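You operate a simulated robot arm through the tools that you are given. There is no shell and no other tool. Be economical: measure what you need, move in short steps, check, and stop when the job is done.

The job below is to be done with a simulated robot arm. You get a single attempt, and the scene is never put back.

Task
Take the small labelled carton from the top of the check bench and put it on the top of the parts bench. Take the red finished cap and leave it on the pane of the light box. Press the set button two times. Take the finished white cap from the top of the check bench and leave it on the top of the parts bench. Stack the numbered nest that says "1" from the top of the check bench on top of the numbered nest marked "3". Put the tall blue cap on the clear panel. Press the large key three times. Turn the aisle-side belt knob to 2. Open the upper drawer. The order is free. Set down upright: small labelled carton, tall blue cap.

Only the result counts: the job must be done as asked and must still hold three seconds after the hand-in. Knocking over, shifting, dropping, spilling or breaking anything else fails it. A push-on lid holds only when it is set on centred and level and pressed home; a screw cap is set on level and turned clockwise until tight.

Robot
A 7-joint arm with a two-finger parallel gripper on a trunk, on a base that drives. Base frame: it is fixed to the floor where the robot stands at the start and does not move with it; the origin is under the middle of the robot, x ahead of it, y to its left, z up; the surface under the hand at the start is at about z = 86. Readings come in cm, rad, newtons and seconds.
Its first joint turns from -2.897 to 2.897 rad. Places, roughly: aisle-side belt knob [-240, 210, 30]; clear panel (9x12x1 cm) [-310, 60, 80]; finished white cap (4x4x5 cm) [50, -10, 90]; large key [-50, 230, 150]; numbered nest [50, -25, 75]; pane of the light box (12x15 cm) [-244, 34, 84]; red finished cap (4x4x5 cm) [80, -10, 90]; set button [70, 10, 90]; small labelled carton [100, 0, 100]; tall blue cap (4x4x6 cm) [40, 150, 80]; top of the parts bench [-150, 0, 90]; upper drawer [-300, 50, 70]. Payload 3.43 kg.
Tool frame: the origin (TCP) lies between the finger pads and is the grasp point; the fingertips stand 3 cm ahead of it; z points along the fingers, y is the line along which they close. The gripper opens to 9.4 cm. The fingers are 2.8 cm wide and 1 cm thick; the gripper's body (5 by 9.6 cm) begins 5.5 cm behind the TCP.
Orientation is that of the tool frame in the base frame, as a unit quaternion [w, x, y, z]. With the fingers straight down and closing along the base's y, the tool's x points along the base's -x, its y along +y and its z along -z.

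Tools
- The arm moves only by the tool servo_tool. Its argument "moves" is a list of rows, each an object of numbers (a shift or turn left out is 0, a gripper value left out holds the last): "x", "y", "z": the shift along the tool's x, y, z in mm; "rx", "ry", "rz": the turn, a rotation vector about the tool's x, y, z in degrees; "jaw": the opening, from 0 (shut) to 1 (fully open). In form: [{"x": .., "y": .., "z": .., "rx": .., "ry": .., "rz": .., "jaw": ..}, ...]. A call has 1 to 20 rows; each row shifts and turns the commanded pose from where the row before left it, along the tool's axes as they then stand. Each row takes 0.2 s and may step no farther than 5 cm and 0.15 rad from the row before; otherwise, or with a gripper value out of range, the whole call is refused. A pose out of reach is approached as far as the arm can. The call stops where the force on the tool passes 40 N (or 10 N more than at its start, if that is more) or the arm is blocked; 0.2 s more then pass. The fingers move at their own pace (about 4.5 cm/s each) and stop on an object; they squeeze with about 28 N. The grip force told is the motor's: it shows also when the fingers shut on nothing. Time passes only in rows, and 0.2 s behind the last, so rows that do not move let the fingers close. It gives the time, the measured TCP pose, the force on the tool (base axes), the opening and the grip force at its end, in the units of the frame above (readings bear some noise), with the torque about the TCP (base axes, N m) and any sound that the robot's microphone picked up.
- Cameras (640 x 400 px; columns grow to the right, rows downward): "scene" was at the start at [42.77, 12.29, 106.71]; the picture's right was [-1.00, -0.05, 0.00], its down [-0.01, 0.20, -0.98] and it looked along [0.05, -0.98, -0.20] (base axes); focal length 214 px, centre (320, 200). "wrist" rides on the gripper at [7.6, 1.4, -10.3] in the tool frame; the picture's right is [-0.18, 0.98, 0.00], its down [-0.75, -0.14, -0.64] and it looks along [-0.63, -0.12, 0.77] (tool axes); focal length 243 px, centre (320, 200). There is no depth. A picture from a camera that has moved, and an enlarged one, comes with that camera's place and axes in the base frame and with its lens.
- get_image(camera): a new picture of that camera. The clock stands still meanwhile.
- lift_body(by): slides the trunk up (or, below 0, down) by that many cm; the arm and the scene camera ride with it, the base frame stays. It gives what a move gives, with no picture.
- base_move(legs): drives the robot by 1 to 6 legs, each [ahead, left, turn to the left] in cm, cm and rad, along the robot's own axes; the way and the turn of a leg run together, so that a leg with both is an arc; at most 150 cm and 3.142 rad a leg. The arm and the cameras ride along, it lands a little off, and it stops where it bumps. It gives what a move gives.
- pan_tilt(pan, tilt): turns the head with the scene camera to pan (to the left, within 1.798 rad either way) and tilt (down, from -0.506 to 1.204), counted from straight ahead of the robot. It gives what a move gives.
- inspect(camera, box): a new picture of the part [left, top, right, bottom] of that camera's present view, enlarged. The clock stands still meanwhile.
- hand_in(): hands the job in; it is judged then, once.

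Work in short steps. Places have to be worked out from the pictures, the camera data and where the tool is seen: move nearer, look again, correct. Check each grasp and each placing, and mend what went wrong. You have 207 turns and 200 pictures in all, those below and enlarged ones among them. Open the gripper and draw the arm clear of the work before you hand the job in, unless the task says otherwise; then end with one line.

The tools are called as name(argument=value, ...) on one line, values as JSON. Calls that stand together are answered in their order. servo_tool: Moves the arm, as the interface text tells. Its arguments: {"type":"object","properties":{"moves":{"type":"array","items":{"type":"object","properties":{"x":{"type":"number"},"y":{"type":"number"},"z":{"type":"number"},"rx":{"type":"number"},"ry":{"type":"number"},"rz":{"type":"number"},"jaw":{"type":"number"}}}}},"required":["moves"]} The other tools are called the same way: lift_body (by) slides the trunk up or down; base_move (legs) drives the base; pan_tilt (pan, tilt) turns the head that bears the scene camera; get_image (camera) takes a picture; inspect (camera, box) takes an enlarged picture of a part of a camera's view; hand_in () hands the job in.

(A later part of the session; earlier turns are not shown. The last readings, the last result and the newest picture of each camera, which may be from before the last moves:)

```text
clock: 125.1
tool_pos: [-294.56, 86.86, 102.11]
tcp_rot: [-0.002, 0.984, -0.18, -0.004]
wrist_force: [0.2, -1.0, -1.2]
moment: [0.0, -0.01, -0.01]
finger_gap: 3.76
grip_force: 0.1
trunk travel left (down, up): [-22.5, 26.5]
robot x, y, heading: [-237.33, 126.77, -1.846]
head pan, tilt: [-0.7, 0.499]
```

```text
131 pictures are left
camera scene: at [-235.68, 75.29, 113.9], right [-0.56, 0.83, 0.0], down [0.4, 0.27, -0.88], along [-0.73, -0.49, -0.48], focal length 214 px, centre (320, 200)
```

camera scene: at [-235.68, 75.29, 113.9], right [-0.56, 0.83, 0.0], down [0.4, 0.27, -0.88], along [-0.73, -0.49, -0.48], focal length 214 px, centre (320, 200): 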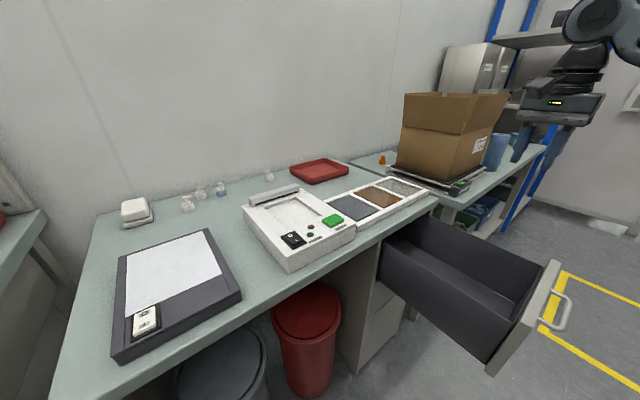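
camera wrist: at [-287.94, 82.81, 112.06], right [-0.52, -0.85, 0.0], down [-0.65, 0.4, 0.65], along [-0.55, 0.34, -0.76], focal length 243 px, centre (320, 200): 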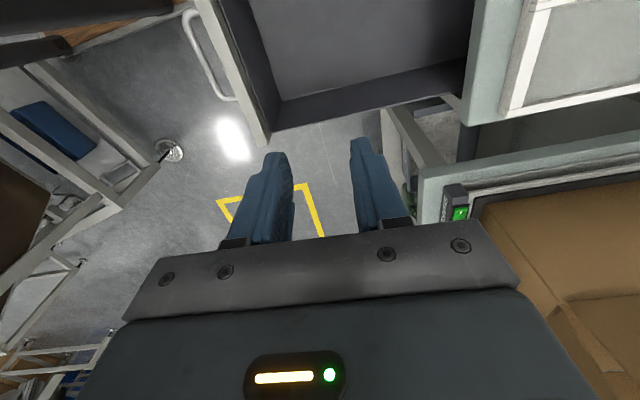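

Drawer stands open. Zoom on the tray panels and the light box for later.

inspect(camera="scene", box=[300, 140, 460, 240])

inspect(camera="scene", box=[90, 170, 270, 370])

```text
4.00 times, centred on (380, 190) of scene
camera zoom: at [-235.68, 75.29, 113.9], right [-0.56, 0.83, 0.0], down [0.4, 0.27, -0.88], along [-0.73, -0.49, -0.48], focal length 858 px, centre (80, 240)
```

zoom: 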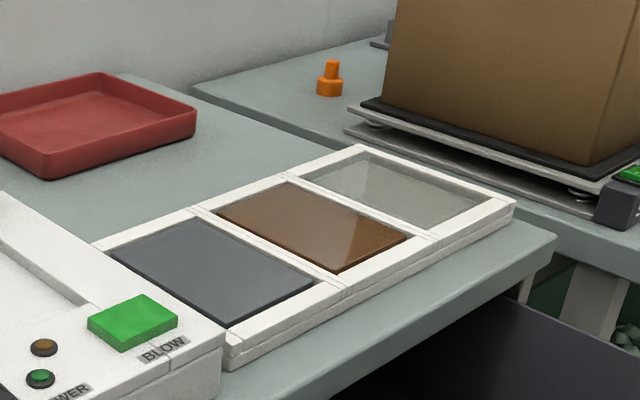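

```text
2.00 times, centred on (180, 270) of scene
camera zoom: at [-235.68, 75.29, 113.9], right [-0.56, 0.83, 0.0], down [0.4, 0.27, -0.88], along [-0.73, -0.49, -0.48], focal length 429 px, centre (600, 60)
```

zoom: 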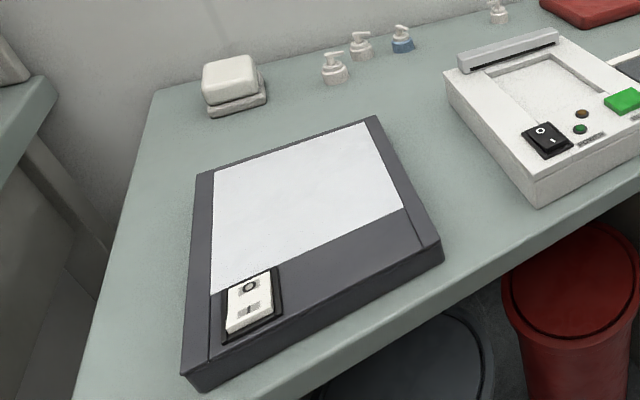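

Clear panel is the far one at (-308.5,60.5); pane centre (-244,36). Next the belt knob behind me: shift away from the drawer, turn left 90° and look at the conveyor.

base_move(legs=[[0, 25, 0], [0, 0, 1.571]])

pan_tilt(pan=1.6, tilt=0.5)

get_image(camera="scene")

```text
clock: 130.8
tool_pos: [-174.28, 62.66, 102.03]
tcp_rot: [0.002, 0.827, 0.563, -0.003]
wrist_force: [-1.1, 0.0, 0.4]
moment: [-0.02, 0.01, -0.01]
finger_gap: 3.74
grip_force: 0.0
trunk travel left (down, up): [-22.5, 26.5]
robot x, y, heading: [-213.24, 119.95, -0.286]
head pan, tilt: [-0.7, 0.499]
```

```text
clock: 132.9
tool_pos: [-174.32, 62.57, 101.9]
tcp_rot: [0.002, 0.826, 0.563, -0.004]
wrist_force: [-0.5, 0.0, -0.1]
moment: [0.0, 0.0, -0.01]
finger_gap: 3.76
grip_force: 0.0
trunk travel left (down, up): [-22.5, 26.5]
robot x, y, heading: [-213.3, 120.04, -0.282]
head pan, tilt: [1.6, 0.499]
```

```text
128 pictures are left
camera scene: at [-164.46, 137.65, 113.91], right [0.97, -0.25, 0.0], down [-0.12, -0.46, -0.88], along [0.22, 0.85, -0.48], focal length 214 px, centre (320, 200)
```

scene: 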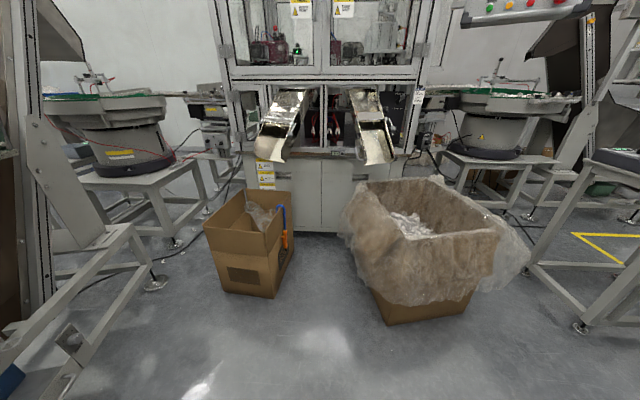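

The knob's machine is further left; turn more to the left and look.

base_move(legs=[[0, 0, 1.3]])

pan_tilt(pan=1.5, tilt=0.5)

get_image(camera="scene")

```text
clock: 136.5
tool_pos: [-147.6, 142.29, 101.9]
tcp_rot: [0.004, 0.318, 0.948, -0.001]
wrist_force: [-0.1, 0.4, -0.2]
moment: [-0.02, 0.0, -0.01]
finger_gap: 3.77
grip_force: 0.1
trunk travel left (down, up): [-22.5, 26.5]
robot x, y, heading: [-213.27, 119.96, 1.012]
head pan, tilt: [1.6, 0.499]
```

```text
clock: 137.2
tool_pos: [-147.68, 142.32, 101.96]
tcp_rot: [0.004, 0.319, 0.948, -0.002]
wrist_force: [1.5, -0.2, 0.0]
moment: [0.02, 0.03, 0.0]
finger_gap: 3.74
grip_force: 0.1
trunk travel left (down, up): [-22.5, 26.5]
robot x, y, heading: [-213.24, 120.01, 1.011]
head pan, tilt: [1.499, 0.499]
```

```text
127 pictures are left
camera scene: at [-216.59, 172.63, 113.91], right [0.59, 0.81, 0.0], down [0.39, -0.28, -0.88], along [-0.71, 0.52, -0.48], focal length 214 px, centre (320, 200)
```

scene: 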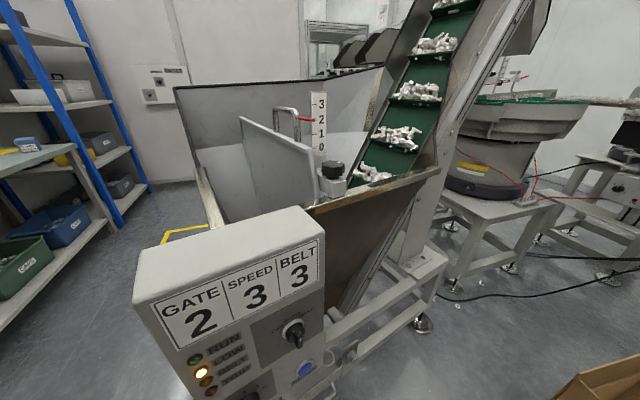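

The control box is right by the camera. Back off and square up toward +y to see its front face.

base_move(legs=[[-16.5, 3.7, 0], [0, 0, 0.56]])

pan_tilt(pan=0.2, tilt=0.9)

get_image(camera="scene")

```text
clock: 140.2
tool_pos: [-182.49, 162.27, 101.95]
tcp_rot: [0.005, 0.036, 0.999, 0.0]
wrist_force: [-0.7, -0.1, -0.2]
moment: [-0.01, 0.0, -0.01]
finger_gap: 3.76
grip_force: 0.0
trunk travel left (down, up): [-22.5, 26.5]
robot x, y, heading: [-225.68, 107.9, 1.588]
head pan, tilt: [1.499, 0.499]
```

```text
clock: 141.7
tool_pos: [-182.65, 162.27, 101.86]
tcp_rot: [0.004, 0.035, 0.999, 0.0]
wrist_force: [0.9, 0.5, -0.2]
moment: [0.05, 0.01, -0.01]
finger_gap: 3.77
grip_force: 0.1
trunk travel left (down, up): [-22.5, 26.5]
robot x, y, heading: [-225.58, 107.45, 1.589]
head pan, tilt: [0.201, 0.901]
```

```text
126 pictures are left
camera scene: at [-249.4, 156.91, 110.52], right [0.98, 0.22, 0.0], down [0.17, -0.76, -0.62], along [-0.14, 0.61, -0.78], focal length 214 px, centre (320, 200)
```

scene: 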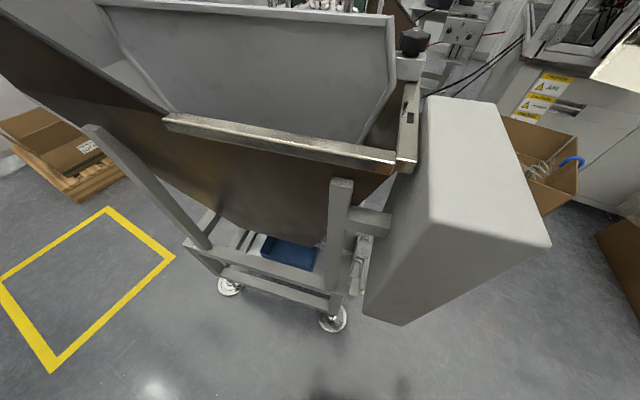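

The box's panel faces +x with its face around x=-235, y 167–186. Move to (-175,122) facing it.

base_move(legs=[[13.6, -50, 0], [0, 0, 0.71]])

lift_body(by=-22)

pan_tilt(pan=0.3, tilt=0.6)

get_image(camera="scene")

```text
clock: 146.6
tool_pos: [-178.47, 191.36, 101.96]
tcp_rot: [0.005, -0.315, 0.949, 0.001]
wrist_force: [-0.8, 0.0, 0.9]
moment: [0.03, 0.03, 0.01]
finger_gap: 3.74
grip_force: 0.1
trunk travel left (down, up): [-22.5, 26.5]
robot x, y, heading: [-175.81, 122.23, 2.299]
head pan, tilt: [0.201, 0.901]
```

```text
clock: 148.9
tool_pos: [-178.53, 191.35, 79.9]
tcp_rot: [0.004, -0.314, 0.949, 0.001]
wrist_force: [0.0, 0.2, -0.2]
moment: [0.05, 0.01, 0.04]
finger_gap: 3.77
grip_force: 0.0
trunk travel left (down, up): [-0.5, 48.5]
robot x, y, heading: [-175.63, 121.86, 2.293]
head pan, tilt: [0.201, 0.901]
```

```text
clock: 149.8
tool_pos: [-178.56, 191.32, 79.9]
tcp_rot: [0.004, -0.314, 0.949, 0.001]
wrist_force: [0.8, -0.3, -0.3]
moment: [-0.03, 0.03, -0.01]
finger_gap: 3.76
grip_force: 0.0
trunk travel left (down, up): [-0.5, 48.5]
robot x, y, heading: [-175.46, 122.15, 2.306]
head pan, tilt: [0.3, 0.6]
```

```text
125 pictures are left
camera scene: at [-227.26, 143.8, 90.99], right [0.52, 0.86, 0.0], down [0.48, -0.29, -0.82], along [-0.71, 0.43, -0.57], focal length 214 px, centre (320, 200)
```

scene: 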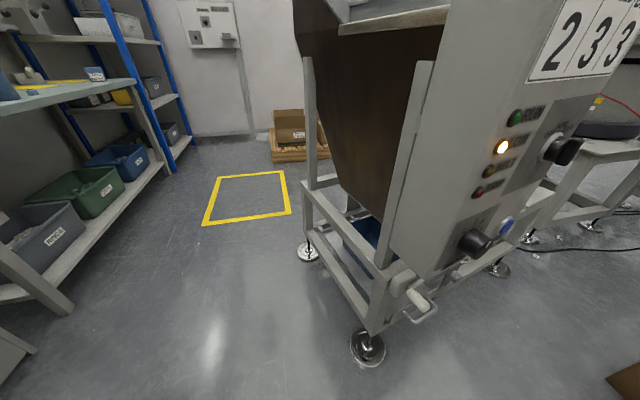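

Pan a bit to the right to see the panel head-on.

pan_tilt(pan=-0.3, tilt=0.5)

get_image(camera="scene")

get_image(camera="wrist")

```text
clock: 150.8
tool_pos: [-178.56, 191.36, 79.85]
tcp_rot: [0.004, -0.314, 0.949, 0.001]
wrist_force: [0.1, -0.3, 0.2]
moment: [-0.01, -0.01, -0.01]
finger_gap: 3.75
grip_force: 0.0
trunk travel left (down, up): [-0.5, 48.5]
robot x, y, heading: [-175.86, 121.84, 2.3]
head pan, tilt: [-0.3, 0.499]
```

```text
124 pictures are left
camera scene: at [-223.48, 147.51, 91.9], right [0.91, 0.42, 0.0], down [0.2, -0.44, -0.88], along [-0.36, 0.8, -0.48], focal length 214 px, centre (320, 200)
```

scene: 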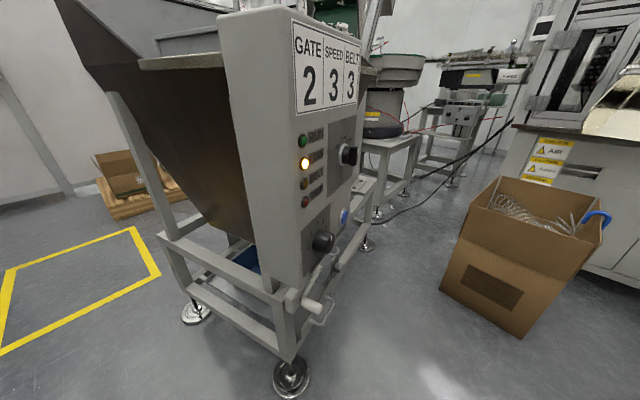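

```text
123 pictures are left
camera wrist: at [-185.69, 187.99, 90.07], right [-0.44, 0.9, 0.0], down [0.69, 0.33, 0.65], along [0.58, 0.28, -0.76], focal length 243 px, centre (320, 200)
```

wrist: 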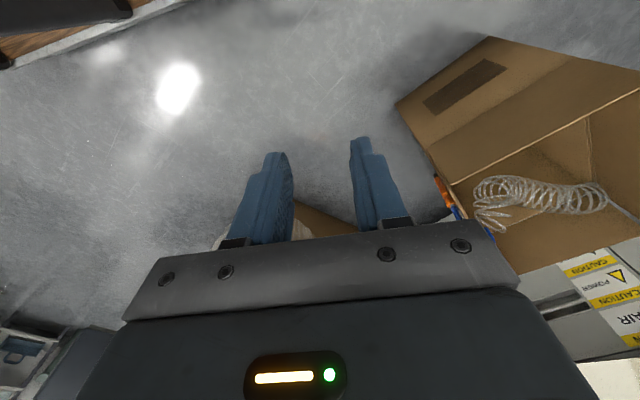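

Enlarge the panel and the low part of the frame to identify which knob is the belt knob.

inspect(camera="scene", box=[280, 10, 380, 130])

inspect(camera="scene", box=[280, 120, 380, 260])

inspect(camera="scene", box=[240, 240, 400, 400])

```text
3.33 times, centred on (330, 70) of scene
camera zoom: at [-223.48, 147.51, 91.9], right [0.91, 0.42, 0.0], down [0.2, -0.44, -0.88], along [-0.36, 0.8, -0.48], focal length 715 px, centre (287, 633)
```

zoom: 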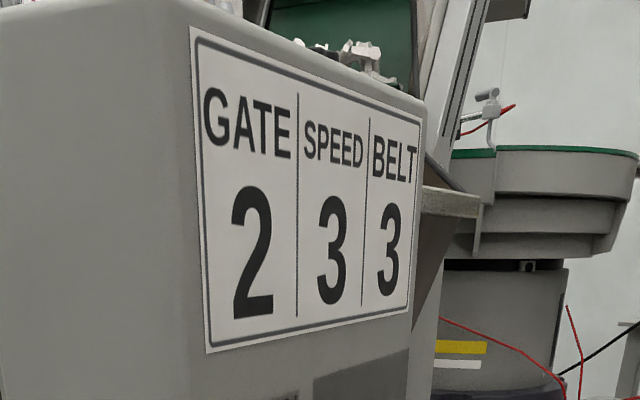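

```text
2.86 times, centred on (330, 190) of scene
camera zoom: at [-223.48, 147.51, 91.9], right [0.91, 0.42, 0.0], down [0.2, -0.44, -0.88], along [-0.36, 0.8, -0.48], focal length 613 px, centre (291, 229)
```

zoom: 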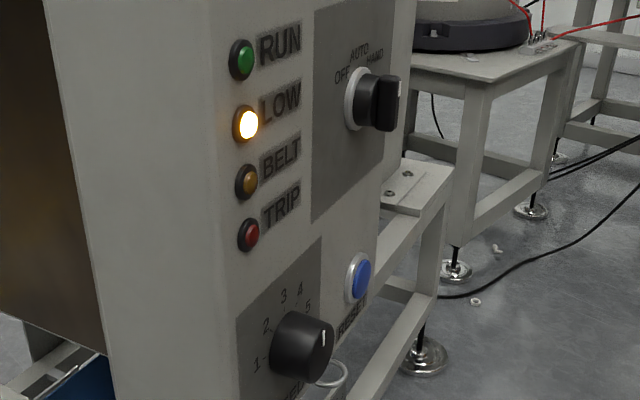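

```text
2.50 times, centred on (320, 320) of scene
camera zoom: at [-223.48, 147.51, 91.9], right [0.91, 0.42, 0.0], down [0.2, -0.44, -0.88], along [-0.36, 0.8, -0.48], focal length 536 px, centre (320, -100)
```

zoom: 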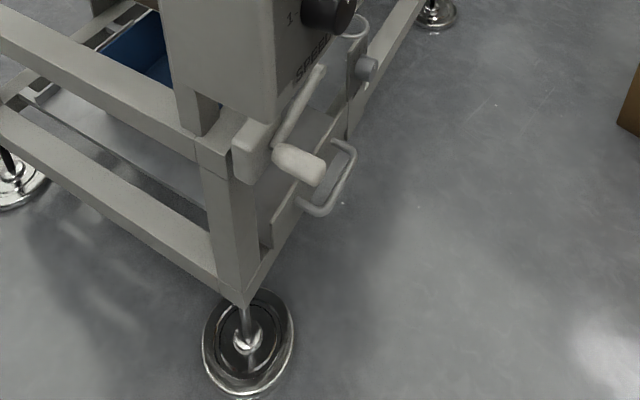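

The panel has AUTO selector and SPEED knob only; the belt knob must be lower/further along the frame. Reposition for a square side view.

servo_tool(moves=[{"z": -40}, {"z": -40}, {"z": -40}, {"z": -40}, {}])

base_move(legs=[[6.8, -26.9, 0], [0, 0, -0.5]])

pan_tilt(pan=1.3, tilt=0.6)

get_image(camera="scene")

```text
clock: 151.9
tool_pos: [-178.52, 191.37, 96.08]
tcp_rot: [0.004, -0.314, 0.949, 0.0]
wrist_force: [-0.1, -0.1, -0.6]
moment: [0.0, -0.03, 0.03]
finger_gap: 3.77
grip_force: 0.1
trunk travel left (down, up): [-0.5, 48.5]
robot x, y, heading: [-175.7, 121.83, 2.296]
head pan, tilt: [-0.3, 0.499]
```

```text
clock: 155.3
tool_pos: [-129.45, 207.57, 95.95]
tcp_rot: [0.004, -0.072, 0.997, 0.0]
wrist_force: [-0.4, -0.7, -0.5]
moment: [-0.04, -0.04, 0.01]
finger_gap: 3.76
grip_force: 0.1
trunk travel left (down, up): [-0.5, 48.5]
robot x, y, heading: [-160.01, 144.93, 1.807]
head pan, tilt: [-0.3, 0.499]
```

```text
clock: 157.0
tool_pos: [-129.49, 207.47, 95.99]
tcp_rot: [0.004, -0.071, 0.997, 0.0]
wrist_force: [-1.2, 0.3, 0.5]
moment: [-0.02, 0.0, -0.01]
finger_gap: 3.76
grip_force: 0.0
trunk travel left (down, up): [-0.5, 48.5]
robot x, y, heading: [-160.1, 145.07, 1.802]
head pan, tilt: [1.3, 0.6]
```

```text
119 pictures are left
camera scene: at [-199.32, 181.55, 91.0], right [0.04, 1.0, 0.0], down [0.56, -0.02, -0.83], along [-0.82, 0.03, -0.56], focal length 214 px, centre (320, 200)
```

scene: 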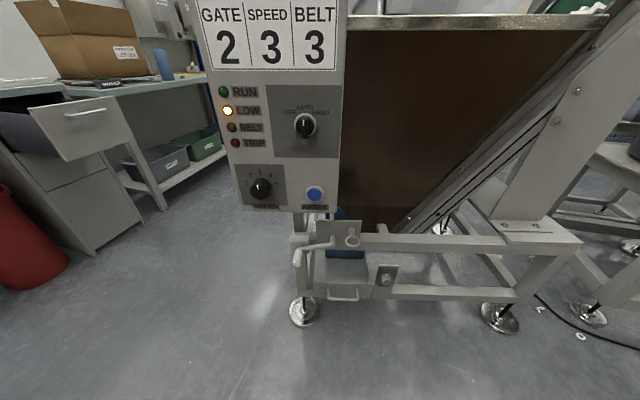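

There's a small knob plate at (385,275) ≈ (-240,203,34) — that's the belt knob. Zoom.

inspect(camera="scene", box=[350, 245, 430, 305])

inspect(camera="scene", box=[280, 215, 440, 335])

```text
6.67 times, centred on (390, 275) of scene
camera zoom: at [-199.32, 181.55, 91.0], right [0.04, 1.0, 0.0], down [0.56, -0.02, -0.83], along [-0.82, 0.03, -0.56], focal length 1430 px, centre (-147, -300)
```

zoom: 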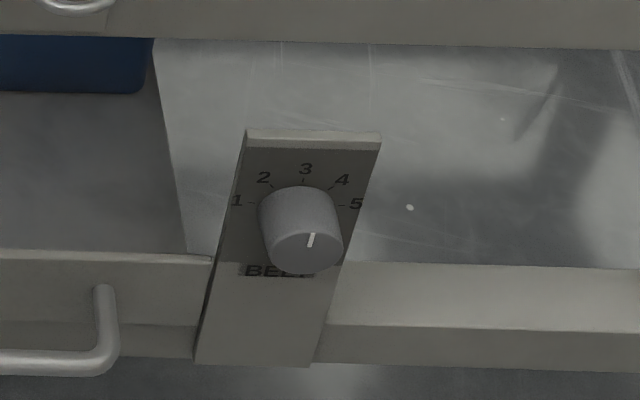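

```text
3.33 times, centred on (360, 275) of scene
camera zoom: at [-199.32, 181.55, 91.0], right [0.04, 1.0, 0.0], down [0.56, -0.02, -0.83], along [-0.82, 0.03, -0.56], focal length 715 px, centre (187, -50)
```

zoom: 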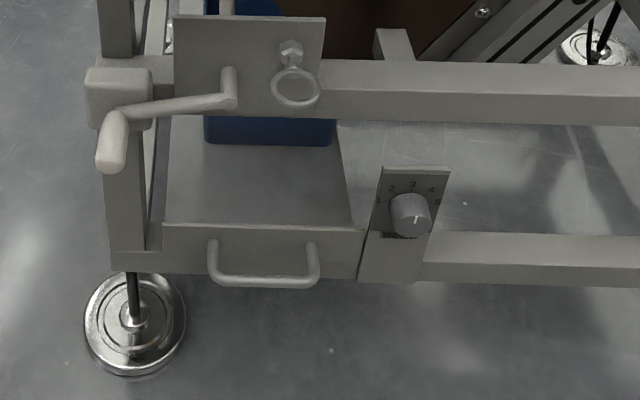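

BELT knob now at 3; its face centre triangulates to (-241.6, 206, 28.5), axis along +x. Move to (-168,163) facing it and prepare the tool horizontally.

base_move(legs=[[19.3, 3.7, 0], [0, 0, 0.5]])

pan_tilt(pan=0.3, tilt=0.9)

get_image(camera="scene")

```text
clock: 159.9
tool_pos: [-170.84, 232.18, 95.96]
tcp_rot: [0.004, -0.313, 0.95, 0.001]
wrist_force: [1.2, 0.5, -0.6]
moment: [0.0, -0.01, 0.03]
finger_gap: 3.77
grip_force: 0.1
trunk travel left (down, up): [-0.5, 48.5]
robot x, y, heading: [-167.76, 162.64, 2.299]
head pan, tilt: [1.3, 0.6]
```

```text
clock: 161.2
tool_pos: [-170.95, 232.15, 96.0]
tcp_rot: [0.003, -0.313, 0.95, 0.001]
wrist_force: [-0.2, -0.8, 0.8]
moment: [0.0, -0.03, 0.01]
finger_gap: 3.78
grip_force: 0.1
trunk travel left (down, up): [-0.5, 48.5]
robot x, y, heading: [-168.17, 162.49, 2.297]
head pan, tilt: [0.3, 0.901]
```

```text
116 pictures are left
camera scene: at [-218.49, 183.99, 88.52], right [0.52, 0.86, 0.0], down [0.67, -0.4, -0.62], along [-0.53, 0.32, -0.78], focal length 214 px, centre (320, 200)
```

scene: 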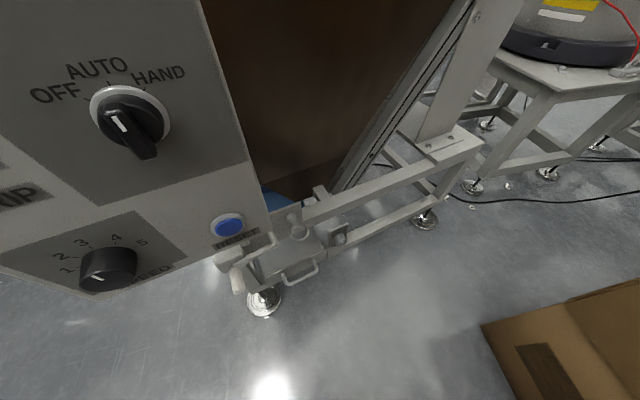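

Swing the arm over toward the knob at height, then yaw the tool so it will pitch toward -x.

servo_tool(moves=[{"x": 45}, {"x": 45}, {"x": 45}, {"x": 45, "rz": -8}, {"x": 44, "y": 6, "rz": -8}, {"x": 43, "y": 12, "rz": -8}, {"x": 41, "y": 18, "rz": -8}, {"x": 38, "y": 24, "rz": -8}, {"x": 34, "y": 29, "rz": -8}, {"x": 30, "y": 34, "rz": -8}, {"rz": -8}, {"rz": -8}, {"rz": -8}, {"rz": -8}, {"rz": -8}, {"rz": -8}, {"rz": -8}, {}])

```text
clock: 165.0
tool_pos: [-207.0, 205.51, 95.59]
tcp_rot: [-0.003, 0.963, -0.271, 0.004]
wrist_force: [-1.3, -0.3, -0.2]
moment: [0.01, 0.0, 0.0]
finger_gap: 3.79
grip_force: 0.0
trunk travel left (down, up): [-0.5, 48.5]
robot x, y, heading: [-167.9, 162.93, 2.297]
head pan, tilt: [0.3, 0.901]
```

servo_tool(moves=[{"rz": -7.9}, {"rz": -7.9}, {"rz": -7.9}, {"rz": -7.8}, {"ry": -8.2}, {"ry": -8.2}, {"ry": -8.2}, {"ry": -8.2}, {"ry": -8.2}, {"ry": -8.2}, {"ry": -8.2}, {"ry": -8.2}, {"ry": -8.2}, {"ry": -8.2}, {"ry": -8.0}, {}])

get_image(camera="scene")

```text
clock: 168.4
tool_pos: [-206.99, 212.53, 100.58]
tcp_rot: [-0.001, 0.709, 0.002, -0.705]
wrist_force: [0.0, -0.7, 0.1]
moment: [-0.05, 0.0, 0.0]
finger_gap: 3.75
grip_force: 0.0
out of reach, approached as far as the arm can: row 10, 11, 12, 13, 14, 15
trunk travel left (down, up): [-0.5, 48.5]
robot x, y, heading: [-167.94, 162.63, 2.297]
head pan, tilt: [0.3, 0.901]
```

```text
115 pictures are left
camera scene: at [-218.49, 184.0, 88.52], right [0.52, 0.86, 0.0], down [0.67, -0.41, -0.62], along [-0.53, 0.32, -0.78], focal length 214 px, centre (320, 200)
```

scene: 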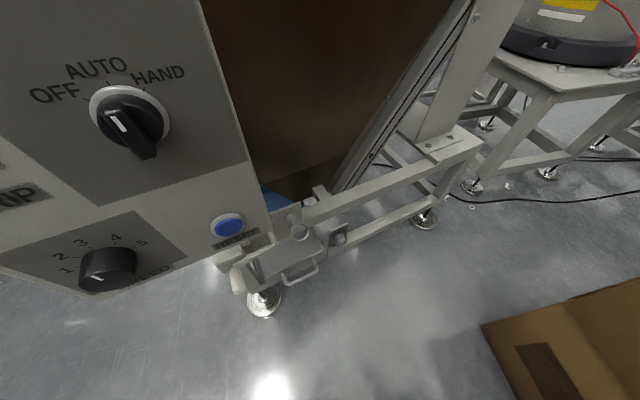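

Tool is horizontal pointing at -x. Lower it in steps.

servo_tool(moves=[{"x": 45}, {"x": 45}, {"x": 45}, {"x": 45}, {"x": 45}, {"x": 45}, {"x": 45}, {"x": 45}, {}])

```text
clock: 170.4
tool_pos: [-206.56, 215.21, 65.07]
tcp_rot: [-0.002, 0.71, 0.001, -0.705]
wrist_force: [0.5, 1.5, -0.2]
moment: [-0.03, -0.01, -0.03]
finger_gap: 3.78
grip_force: 0.0
out of reach, approached as far as the arm can: row 1, 2
trunk travel left (down, up): [-0.5, 48.5]
robot x, y, heading: [-168.31, 162.9, 2.296]
head pan, tilt: [0.3, 0.901]
```

servo_tool(moves=[{"x": 40, "y": 10, "z": 15}, {"x": 40, "y": 10, "z": 15}, {"x": 40, "y": 10, "z": 15}, {"x": 40, "y": 10, "z": 15}, {"x": 40, "y": 10, "z": 15}, {"x": 40, "y": 10, "z": 10}, {"x": 40, "y": 10, "z": 10}, {"x": 40, "y": 10, "z": 10}, {"x": 40, "y": 10}, {}])

get_image(camera="scene")

get_image(camera="wrist")

```text
clock: 172.6
tool_pos: [-216.91, 206.18, 28.95]
tcp_rot: [-0.003, 0.71, 0.001, -0.704]
wrist_force: [-0.3, -0.3, 1.2]
moment: [0.02, 0.02, -0.01]
finger_gap: 3.73
grip_force: 0.1
trunk travel left (down, up): [-0.5, 48.5]
robot x, y, heading: [-168.32, 162.73, 2.299]
head pan, tilt: [0.3, 0.901]
```

```text
114 pictures are left
camera scene: at [-218.49, 183.99, 88.52], right [0.52, 0.86, 0.0], down [0.67, -0.41, -0.62], along [-0.53, 0.32, -0.78], focal length 214 px, centre (320, 200)
```

scene: 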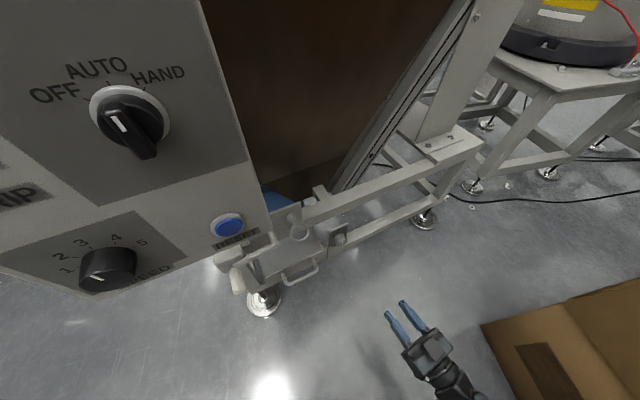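

```text
113 pictures are left
camera wrist: at [-206.73, 204.96, 21.31], right [0.0, -0.98, 0.18], down [0.64, 0.14, 0.76], along [-0.77, 0.12, 0.63], focal length 243 px, centre (320, 200)
```

wrist: 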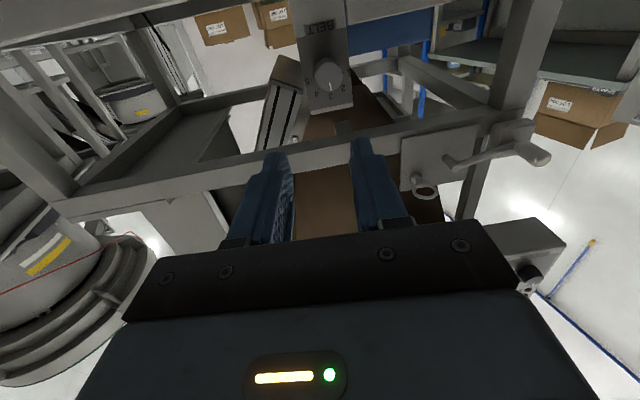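

Knob seen right ahead at about (-241.6, 205.2, 29.3). Open jaws to 5.5 cm, align, and advance 15 cm.

servo_tool(moves=[{"y": 8, "x": -2, "z": 30, "jaw": 0.58}, {"z": 40}, {"z": 40}, {"z": 40}, {}])

get_image(camera="wrist")

```text
clock: 173.8
tool_pos: [-232.04, 205.47, 29.07]
tcp_rot: [-0.002, 0.71, 0.001, -0.704]
wrist_force: [0.1, -0.1, 0.4]
moment: [0.02, -0.01, 0.02]
finger_gap: 5.46
grip_force: 0.1
trunk travel left (down, up): [-0.5, 48.5]
robot x, y, heading: [-168.2, 162.64, 2.299]
head pan, tilt: [0.3, 0.901]
```

```text
112 pictures are left
camera wrist: at [-221.78, 204.15, 21.46], right [0.0, -0.98, 0.18], down [0.64, 0.14, 0.76], along [-0.77, 0.12, 0.63], focal length 243 px, centre (320, 200)
```

wrist: 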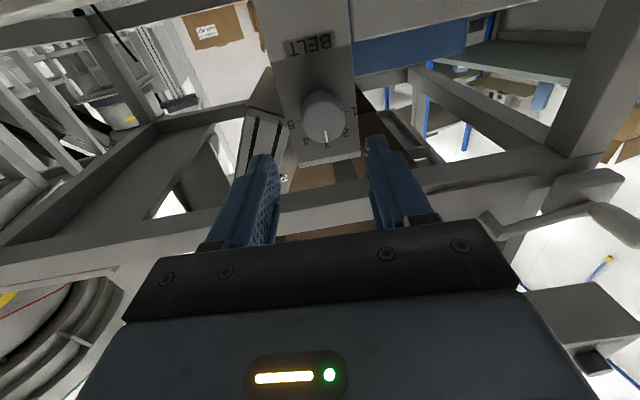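

Aligned to 2 mm. Advance 7.3 cm around the knob and close.

servo_tool(moves=[{"x": 2, "y": 1, "z": 30}, {"z": 25}, {"z": 18}, {}, {"jaw": 0.3}, {"jaw": 0.3}, {"jaw": 0.3}, {}])

get_image(camera="wrist")

```text
clock: 175.6
tool_pos: [-239.17, 205.39, 28.85]
tcp_rot: [-0.001, 0.709, 0.002, -0.705]
wrist_force: [-6.3, -5.7, 0.0]
moment: [0.03, -0.01, -0.42]
finger_gap: 3.84
grip_force: 45.5
trunk travel left (down, up): [-0.5, 48.5]
robot x, y, heading: [-167.95, 162.44, 2.298]
head pan, tilt: [0.3, 0.901]
```

```text
111 pictures are left
camera wrist: at [-228.97, 203.94, 21.18], right [0.0, -0.98, 0.18], down [0.64, 0.14, 0.76], along [-0.77, 0.11, 0.63], focal length 243 px, centre (320, 200)
```

wrist: 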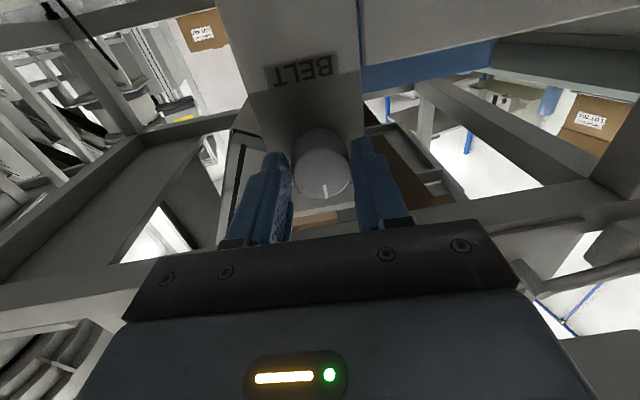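

Gripped. Turn counter-clockwise as seen from the front by 45° (rz −45).

servo_tool(moves=[{"rz": -7.5}, {"rz": -7.5}, {"rz": -7.5}, {"rz": -7.5}, {"rz": -7.5}, {"rz": -7.5}, {}])

inspect(camera="scene", box=[290, 190, 410, 290])

get_image(camera="wrist")

```text
clock: 177.0
tool_pos: [-239.16, 205.66, 28.88]
tcp_rot: [-0.238, 0.665, 0.251, -0.662]
wrist_force: [-3.4, 1.0, -5.2]
moment: [0.08, 0.74, -0.02]
finger_gap: 3.85
grip_force: 44.7
out of reach, approached as far as the arm can: row 6
trunk travel left (down, up): [-0.5, 48.5]
robot x, y, heading: [-167.9, 162.6, 2.3]
head pan, tilt: [0.3, 0.901]
stopped in row 6: the force on the tool passed its limit at 56 N (the readings are from after the stop); the commanded pose is now the measured one
```

```text
4.00 times, centred on (350, 240) of scene
camera zoom: at [-218.51, 183.96, 88.5], right [0.52, 0.86, 0.0], down [0.67, -0.41, -0.62], along [-0.53, 0.32, -0.78], focal length 858 px, centre (200, 40)
```

zoom: 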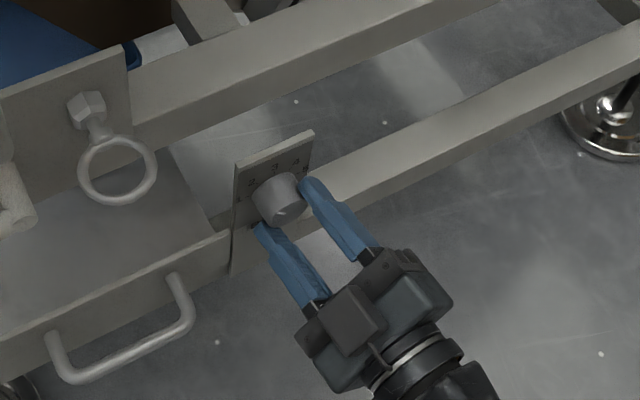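

```text
109 pictures are left
camera wrist: at [-229.01, 209.66, 22.17], right [0.02, -0.87, -0.5], down [0.64, -0.37, 0.67], along [-0.77, -0.33, 0.55], focal length 243 px, centre (320, 200)
```

wrist: 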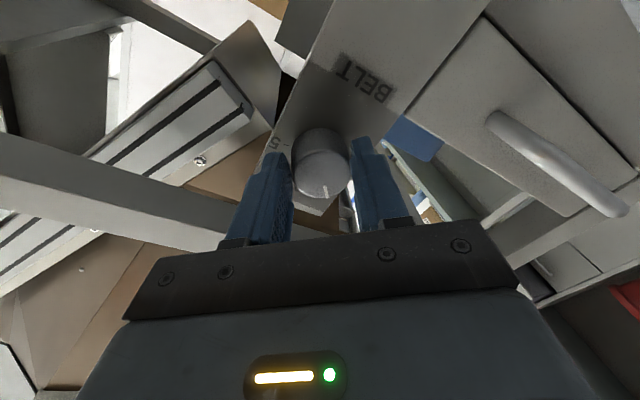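

Knob turned about 40°. Release and back off to see the pointer.

servo_tool(moves=[{"jaw": 0.58}, {"jaw": 0.58}, {"jaw": 0.58}, {"z": -40}, {"z": -40}, {"z": -30}, {}])

inspect(camera="scene", box=[310, 210, 370, 260])

get_image(camera="wrist")

```text
clock: 178.6
tool_pos: [-228.2, 205.7, 28.96]
tcp_rot: [-0.238, 0.664, 0.25, -0.663]
wrist_force: [0.2, 0.0, 0.0]
moment: [0.0, 0.01, 0.0]
finger_gap: 5.45
grip_force: 0.1
trunk travel left (down, up): [-0.5, 48.5]
robot x, y, heading: [-168.26, 162.54, 2.299]
head pan, tilt: [0.3, 0.901]
```

```text
8.00 times, centred on (340, 235) of scene
camera zoom: at [-218.5, 183.95, 88.52], right [0.52, 0.86, 0.0], down [0.67, -0.41, -0.62], along [-0.53, 0.32, -0.78], focal length 1716 px, centre (160, -80)
```

zoom: 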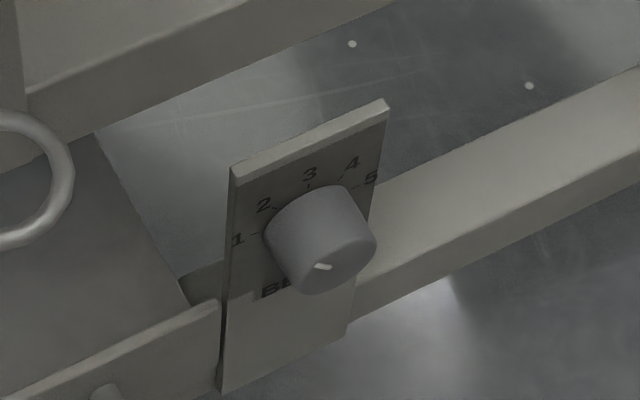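

```text
107 pictures are left
camera wrist: at [-218.07, 209.88, 22.34], right [0.02, -0.87, -0.5], down [0.64, -0.37, 0.67], along [-0.77, -0.33, 0.55], focal length 243 px, centre (320, 200)
```

wrist: 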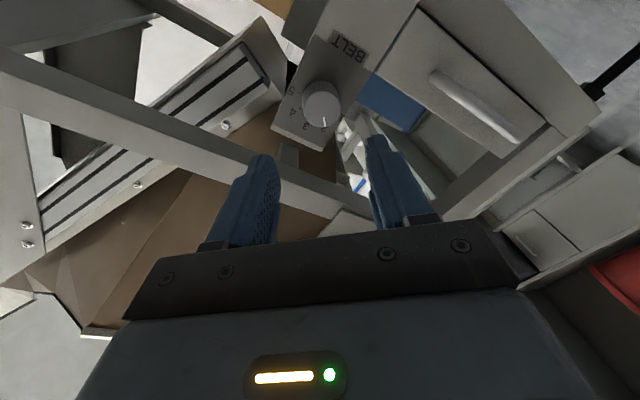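

inspect(camera="wrist", box=[270, 30, 390, 160])

```text
3.08 times, centred on (330, 95) of wrist
camera zoom: at [-218.07, 209.88, 22.34], right [0.02, -0.87, -0.5], down [0.64, -0.37, 0.67], along [-0.77, -0.33, 0.55], focal length 746 px, centre (289, 523)
```

zoom: 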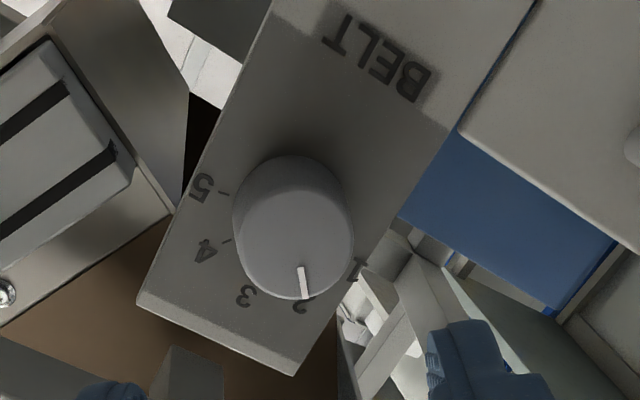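

The pointer aligns with 2. Retract, unroll, and raise the arm.

servo_tool(moves=[{"z": -40}, {"z": -40}, {"z": -20, "rz": 8}, {"rz": 8}, {"rz": 8}, {"rz": 8}, {"rz": 8}, {"x": -40, "y": -5}, {"x": -40, "y": -5}, {"x": -45, "y": -5}, {"x": -45}, {"x": -45}, {"x": -45}, {"x": -45}, {"x": -45}, {"x": -45}, {"x": -45}, {}])

pan_tilt(pan=-1.2, tilt=-0.3)

get_image(camera="scene")

```text
clock: 182.4
tool_pos: [-218.77, 207.68, 72.41]
tcp_rot: [0.005, 0.709, 0.009, -0.705]
wrist_force: [-1.3, 0.0, -0.1]
moment: [0.01, 0.01, -0.02]
finger_gap: 5.43
grip_force: 0.0
out of reach, approached as far as the arm can: row 17
trunk travel left (down, up): [-0.5, 48.5]
robot x, y, heading: [-168.08, 162.72, 2.299]
head pan, tilt: [0.3, 0.901]
```

```text
clock: 184.0
tool_pos: [-218.8, 207.64, 72.37]
tcp_rot: [0.005, 0.709, 0.008, -0.705]
wrist_force: [0.4, 0.0, -0.2]
moment: [0.03, -0.02, -0.02]
finger_gap: 5.42
grip_force: 0.1
trunk travel left (down, up): [-0.5, 48.5]
robot x, y, heading: [-168.13, 162.96, 2.299]
head pan, tilt: [-1.201, -0.3]
```

```text
105 pictures are left
camera scene: at [-208.46, 187.05, 99.06], right [0.89, -0.46, 0.0], down [0.13, 0.26, -0.96], along [0.44, 0.85, 0.3], focal length 214 px, centre (320, 200)
```

scene: 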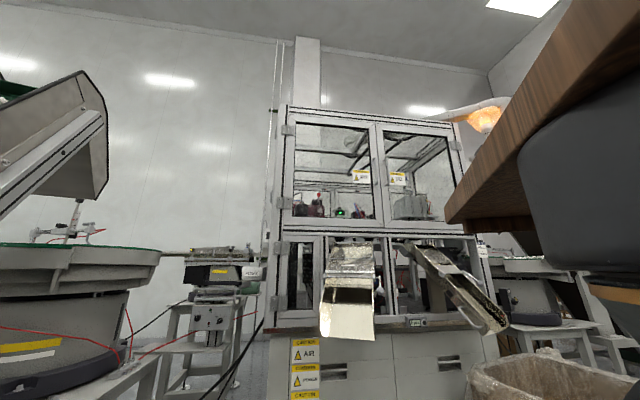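

Raise the trunk, back into the aisle, turn right toward the HMI, and look.

lift_body(by=25)

base_move(legs=[[-36, 8, 0], [0, 0, -1.1], [0, -60, 0]])

pan_tilt(pan=0.3, tilt=-0.1)

get_image(camera="scene")

```text
clock: 186.6
tool_pos: [-218.83, 207.58, 97.41]
tcp_rot: [0.004, 0.709, 0.008, -0.705]
wrist_force: [-0.2, 0.4, 0.6]
moment: [-0.03, -0.02, 0.0]
finger_gap: 5.45
grip_force: 0.1
trunk travel left (down, up): [-25.5, 23.5]
robot x, y, heading: [-167.93, 162.59, 2.295]
head pan, tilt: [-1.201, -0.3]
```

```text
clock: 194.7
tool_pos: [-77.16, 172.91, 97.39]
tcp_rot: [-0.371, 0.606, -0.369, -0.599]
wrist_force: [-0.2, -0.4, -0.1]
moment: [-0.01, -0.01, 0.02]
finger_gap: 5.47
grip_force: 0.0
trunk travel left (down, up): [-25.5, 23.5]
robot x, y, heading: [-95.23, 107.63, 1.172]
head pan, tilt: [-1.201, -0.3]
```

```text
clock: 196.3
tool_pos: [-77.11, 173.09, 97.34]
tcp_rot: [-0.371, 0.605, -0.369, -0.6]
wrist_force: [0.0, 0.8, 0.2]
moment: [0.01, 0.04, -0.04]
finger_gap: 5.43
grip_force: 0.0
trunk travel left (down, up): [-25.5, 23.5]
robot x, y, heading: [-95.66, 107.89, 1.175]
head pan, tilt: [0.3, -0.099]
```

```text
104 pictures are left
camera scene: at [-98.21, 163.78, 122.4], right [1.0, -0.09, 0.0], down [0.01, 0.1, -1.0], along [0.09, 0.99, 0.1], focal length 214 px, centre (320, 200)
```

scene: 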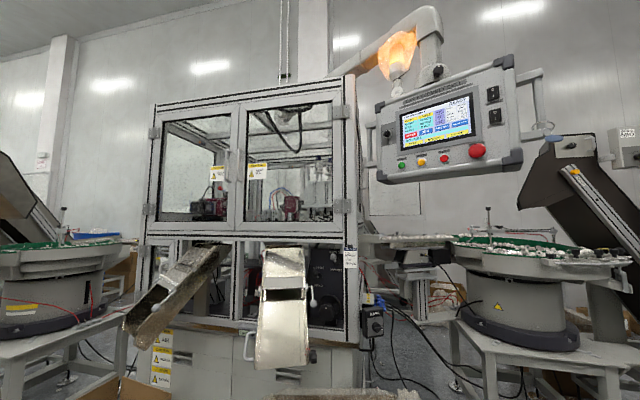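

HMI found; zoom to find the "large key".

inspect(camera="scene", box=[360, 60, 540, 190])

inspect(camera="scene", box=[395, 90, 485, 150])

```text
3.08 times, centred on (450, 125) of scene
camera zoom: at [-98.21, 163.78, 122.4], right [1.0, -0.09, 0.0], down [0.01, 0.1, -1.0], along [0.09, 0.99, 0.1], focal length 660 px, centre (-80, 431)
```

zoom: 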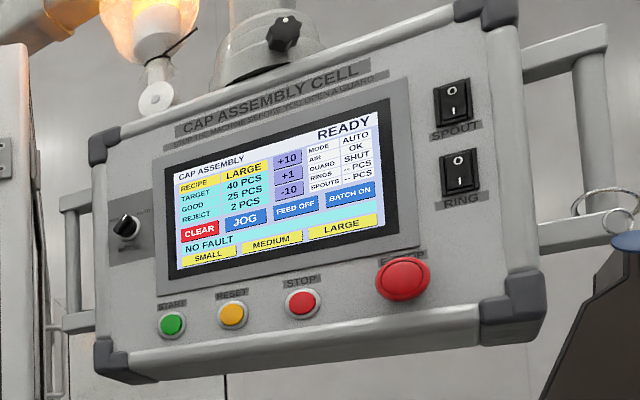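

```text
6.67 times, centred on (440, 120) of scene
camera zoom: at [-98.21, 163.78, 122.4], right [1.0, -0.09, 0.0], down [0.01, 0.1, -1.0], along [0.09, 0.99, 0.1], focal length 1430 px, centre (-480, 733)
```

zoom: 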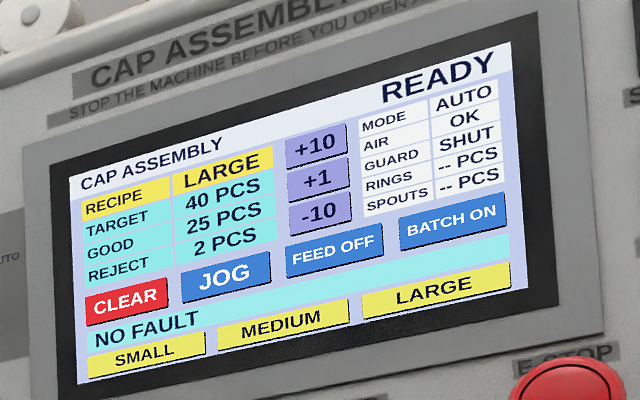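

The "LARGE" key is on the touchscreen. Raise the trunk, move a bit closer, and take a second view for triangulation.

lift_body(by=20)

base_move(legs=[[18, -8, 0]])

pan_tilt(pan=-0.2, tilt=0)

get_image(camera="scene")

```text
clock: 198.5
tool_pos: [-77.11, 173.01, 117.35]
tcp_rot: [-0.371, 0.605, -0.369, -0.6]
wrist_force: [-0.6, 0.3, 0.2]
moment: [0.0, 0.01, 0.04]
finger_gap: 5.47
grip_force: 0.0
trunk travel left (down, up): [-45.5, 3.5]
robot x, y, heading: [-95.43, 107.61, 1.177]
head pan, tilt: [0.3, -0.099]
```

```text
clock: 200.1
tool_pos: [-63.05, 186.56, 117.45]
tcp_rot: [-0.372, 0.605, -0.37, -0.599]
wrist_force: [-0.3, -0.2, 0.1]
moment: [0.0, -0.01, -0.01]
finger_gap: 5.47
grip_force: 0.2
trunk travel left (down, up): [-45.5, 3.5]
robot x, y, heading: [-81.32, 121.42, 1.179]
head pan, tilt: [0.3, -0.099]
```

```text
clock: 201.0
tool_pos: [-63.17, 186.49, 117.4]
tcp_rot: [-0.372, 0.605, -0.37, -0.599]
wrist_force: [-0.8, 0.4, -0.1]
moment: [-0.01, 0.01, -0.03]
finger_gap: 5.45
grip_force: 0.0
trunk travel left (down, up): [-45.5, 3.5]
robot x, y, heading: [-81.12, 121.23, 1.176]
head pan, tilt: [-0.201, 0.0]
```

```text
101 pictures are left
camera scene: at [-79.97, 176.11, 141.52], right [0.83, -0.56, 0.0], down [0.0, 0.0, -1.0], along [0.56, 0.83, 0.0], focal length 214 px, centre (320, 200)
```

scene: 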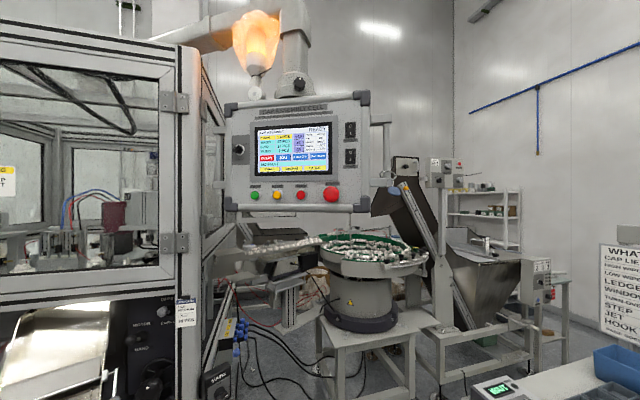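

inspect(camera="scene", box=[215, 80, 375, 220])

```text
2.86 times, centred on (295, 150) of scene
camera zoom: at [-79.97, 176.11, 141.52], right [0.83, -0.56, 0.0], down [0.0, 0.0, -1.0], along [0.56, 0.83, 0.0], focal length 613 px, centre (391, 343)
```

zoom: 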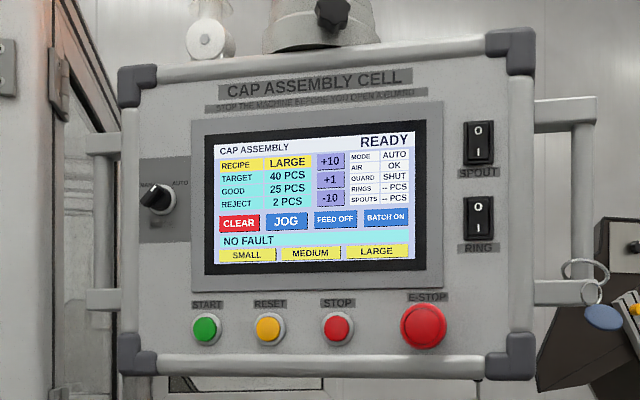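

LARGE key centre ≈ (-47.1, 227.3, 151), panel normal ≈ (-0.70,-0.71,0); key is only ~1.2 cm tall. I'll press with closed fingers pitched slightly up so a single edge leads. Move closer and orient.

base_move(legs=[[19.5, 2, 0]])

servo_tool(moves=[{"rx": 7.95, "jaw": 0}, {"rx": 7.95}, {"rx": 7.95}, {"rx": 7.95}, {"rx": 7.95}, {"rx": 7.95}, {"rx": 7.95}, {"rx": 7.95}, {"rx": 7.95}, {}])

servo_tool(moves=[{"rz": 7.5}, {"rz": 7.5}, {"rz": 7.5}, {"rz": 7.5}, {"rz": 7.5}, {"rz": 7.5}, {"rz": 7.5}, {"rz": 7.5}, {"rz": 7.5}, {"rz": 7.5}, {"rz": 7.5}, {"rz": 7.5}, {}])

get_image(camera="scene")

```text
clock: 202.6
tool_pos: [-57.68, 205.43, 117.3]
tcp_rot: [-0.37, 0.606, -0.369, -0.6]
wrist_force: [-0.6, -0.1, -0.3]
moment: [0.01, 0.02, 0.02]
finger_gap: 5.44
grip_force: 0.0
trunk travel left (down, up): [-45.5, 3.5]
robot x, y, heading: [-75.99, 140.25, 1.183]
head pan, tilt: [-0.201, 0.0]
```

```text
clock: 204.8
tool_pos: [-55.41, 209.05, 113.63]
tcp_rot: [0.655, -0.275, 0.65, 0.271]
wrist_force: [0.3, 0.1, 0.6]
moment: [-0.01, 0.03, -0.03]
finger_gap: 0.03
grip_force: 28.5
out of reach, approached as far as the arm can: row 1, 2, 3, 4
trunk travel left (down, up): [-45.5, 3.5]
robot x, y, heading: [-75.83, 140.17, 1.177]
head pan, tilt: [-0.201, 0.0]
```

```text
clock: 207.6
tool_pos: [-55.35, 209.05, 113.74]
tcp_rot: [0.271, 0.265, 0.654, 0.655]
wrist_force: [-0.3, -0.9, 0.3]
moment: [0.04, 0.01, 0.02]
finger_gap: 0.01
grip_force: 27.8
trunk travel left (down, up): [-45.5, 3.5]
robot x, y, heading: [-76.19, 140.06, 1.184]
head pan, tilt: [-0.201, 0.0]
```

```text
99 pictures are left
camera scene: at [-74.57, 194.82, 141.52], right [0.83, -0.56, 0.0], down [0.0, 0.0, -1.0], along [0.56, 0.83, 0.0], focal length 214 px, centre (320, 200)
```

scene: 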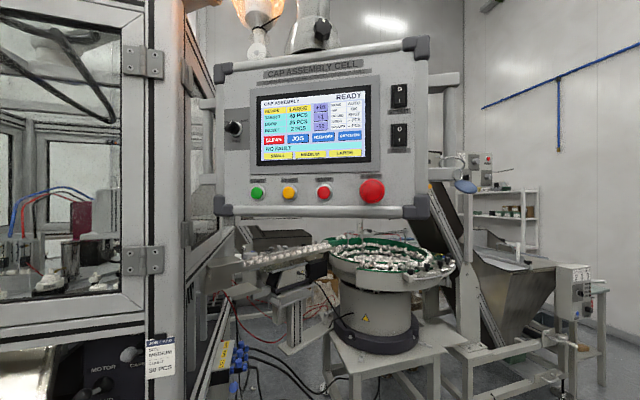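

Orientation is right. Raise to key height (staying ~15 cm off the panel), then pitch up 18°.

servo_tool(moves=[{"y": 46}, {"y": 46}, {"y": 46}, {"y": 46}, {"y": 46}, {"y": 46}, {"y": 46}, {"y": 46}, {"rx": -6}, {"rx": -6}, {"rx": -6}, {}])

get_image(camera="scene")

get_image(camera="wrist")

```text
clock: 210.2
tool_pos: [-56.4, 211.73, 149.8]
tcp_rot: [0.309, 0.219, 0.543, 0.749]
wrist_force: [0.9, 0.8, 0.3]
moment: [-0.01, -0.01, -0.03]
finger_gap: 0.0
grip_force: 27.7
out of reach, approached as far as the arm can: row 2, 3, 4
trunk travel left (down, up): [-45.5, 3.5]
robot x, y, heading: [-75.75, 140.13, 1.185]
head pan, tilt: [-0.201, 0.0]
```

```text
98 pictures are left
camera scene: at [-74.58, 194.83, 141.51], right [0.83, -0.56, 0.0], down [0.0, 0.0, -1.0], along [0.56, 0.83, 0.0], focal length 214 px, centre (320, 200)
```

scene: 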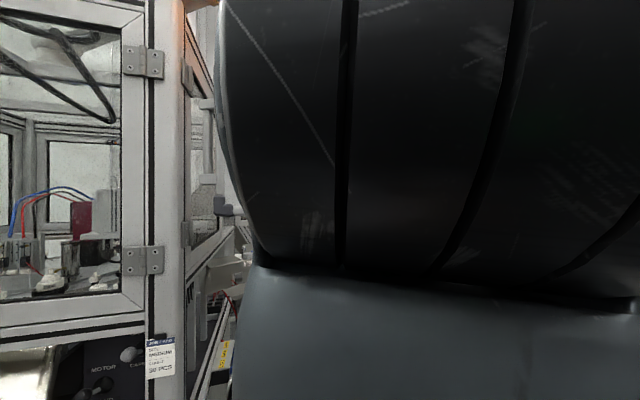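

```text
97 pictures are left
camera wrist: at [-68.95, 209.88, 147.77], right [-0.09, -0.34, 0.93], down [0.14, -0.93, -0.33], along [0.99, 0.1, 0.13], focal length 243 px, centre (320, 200)
```

wrist: 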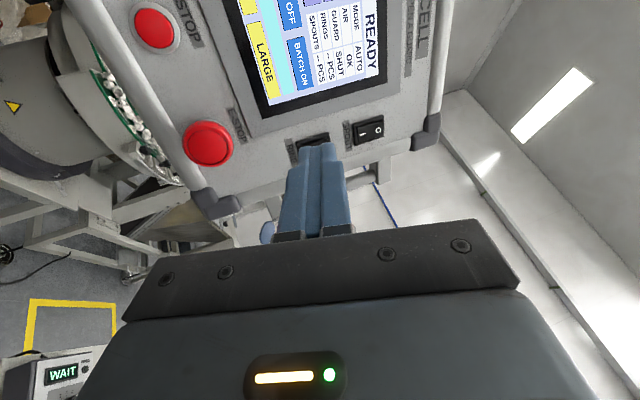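

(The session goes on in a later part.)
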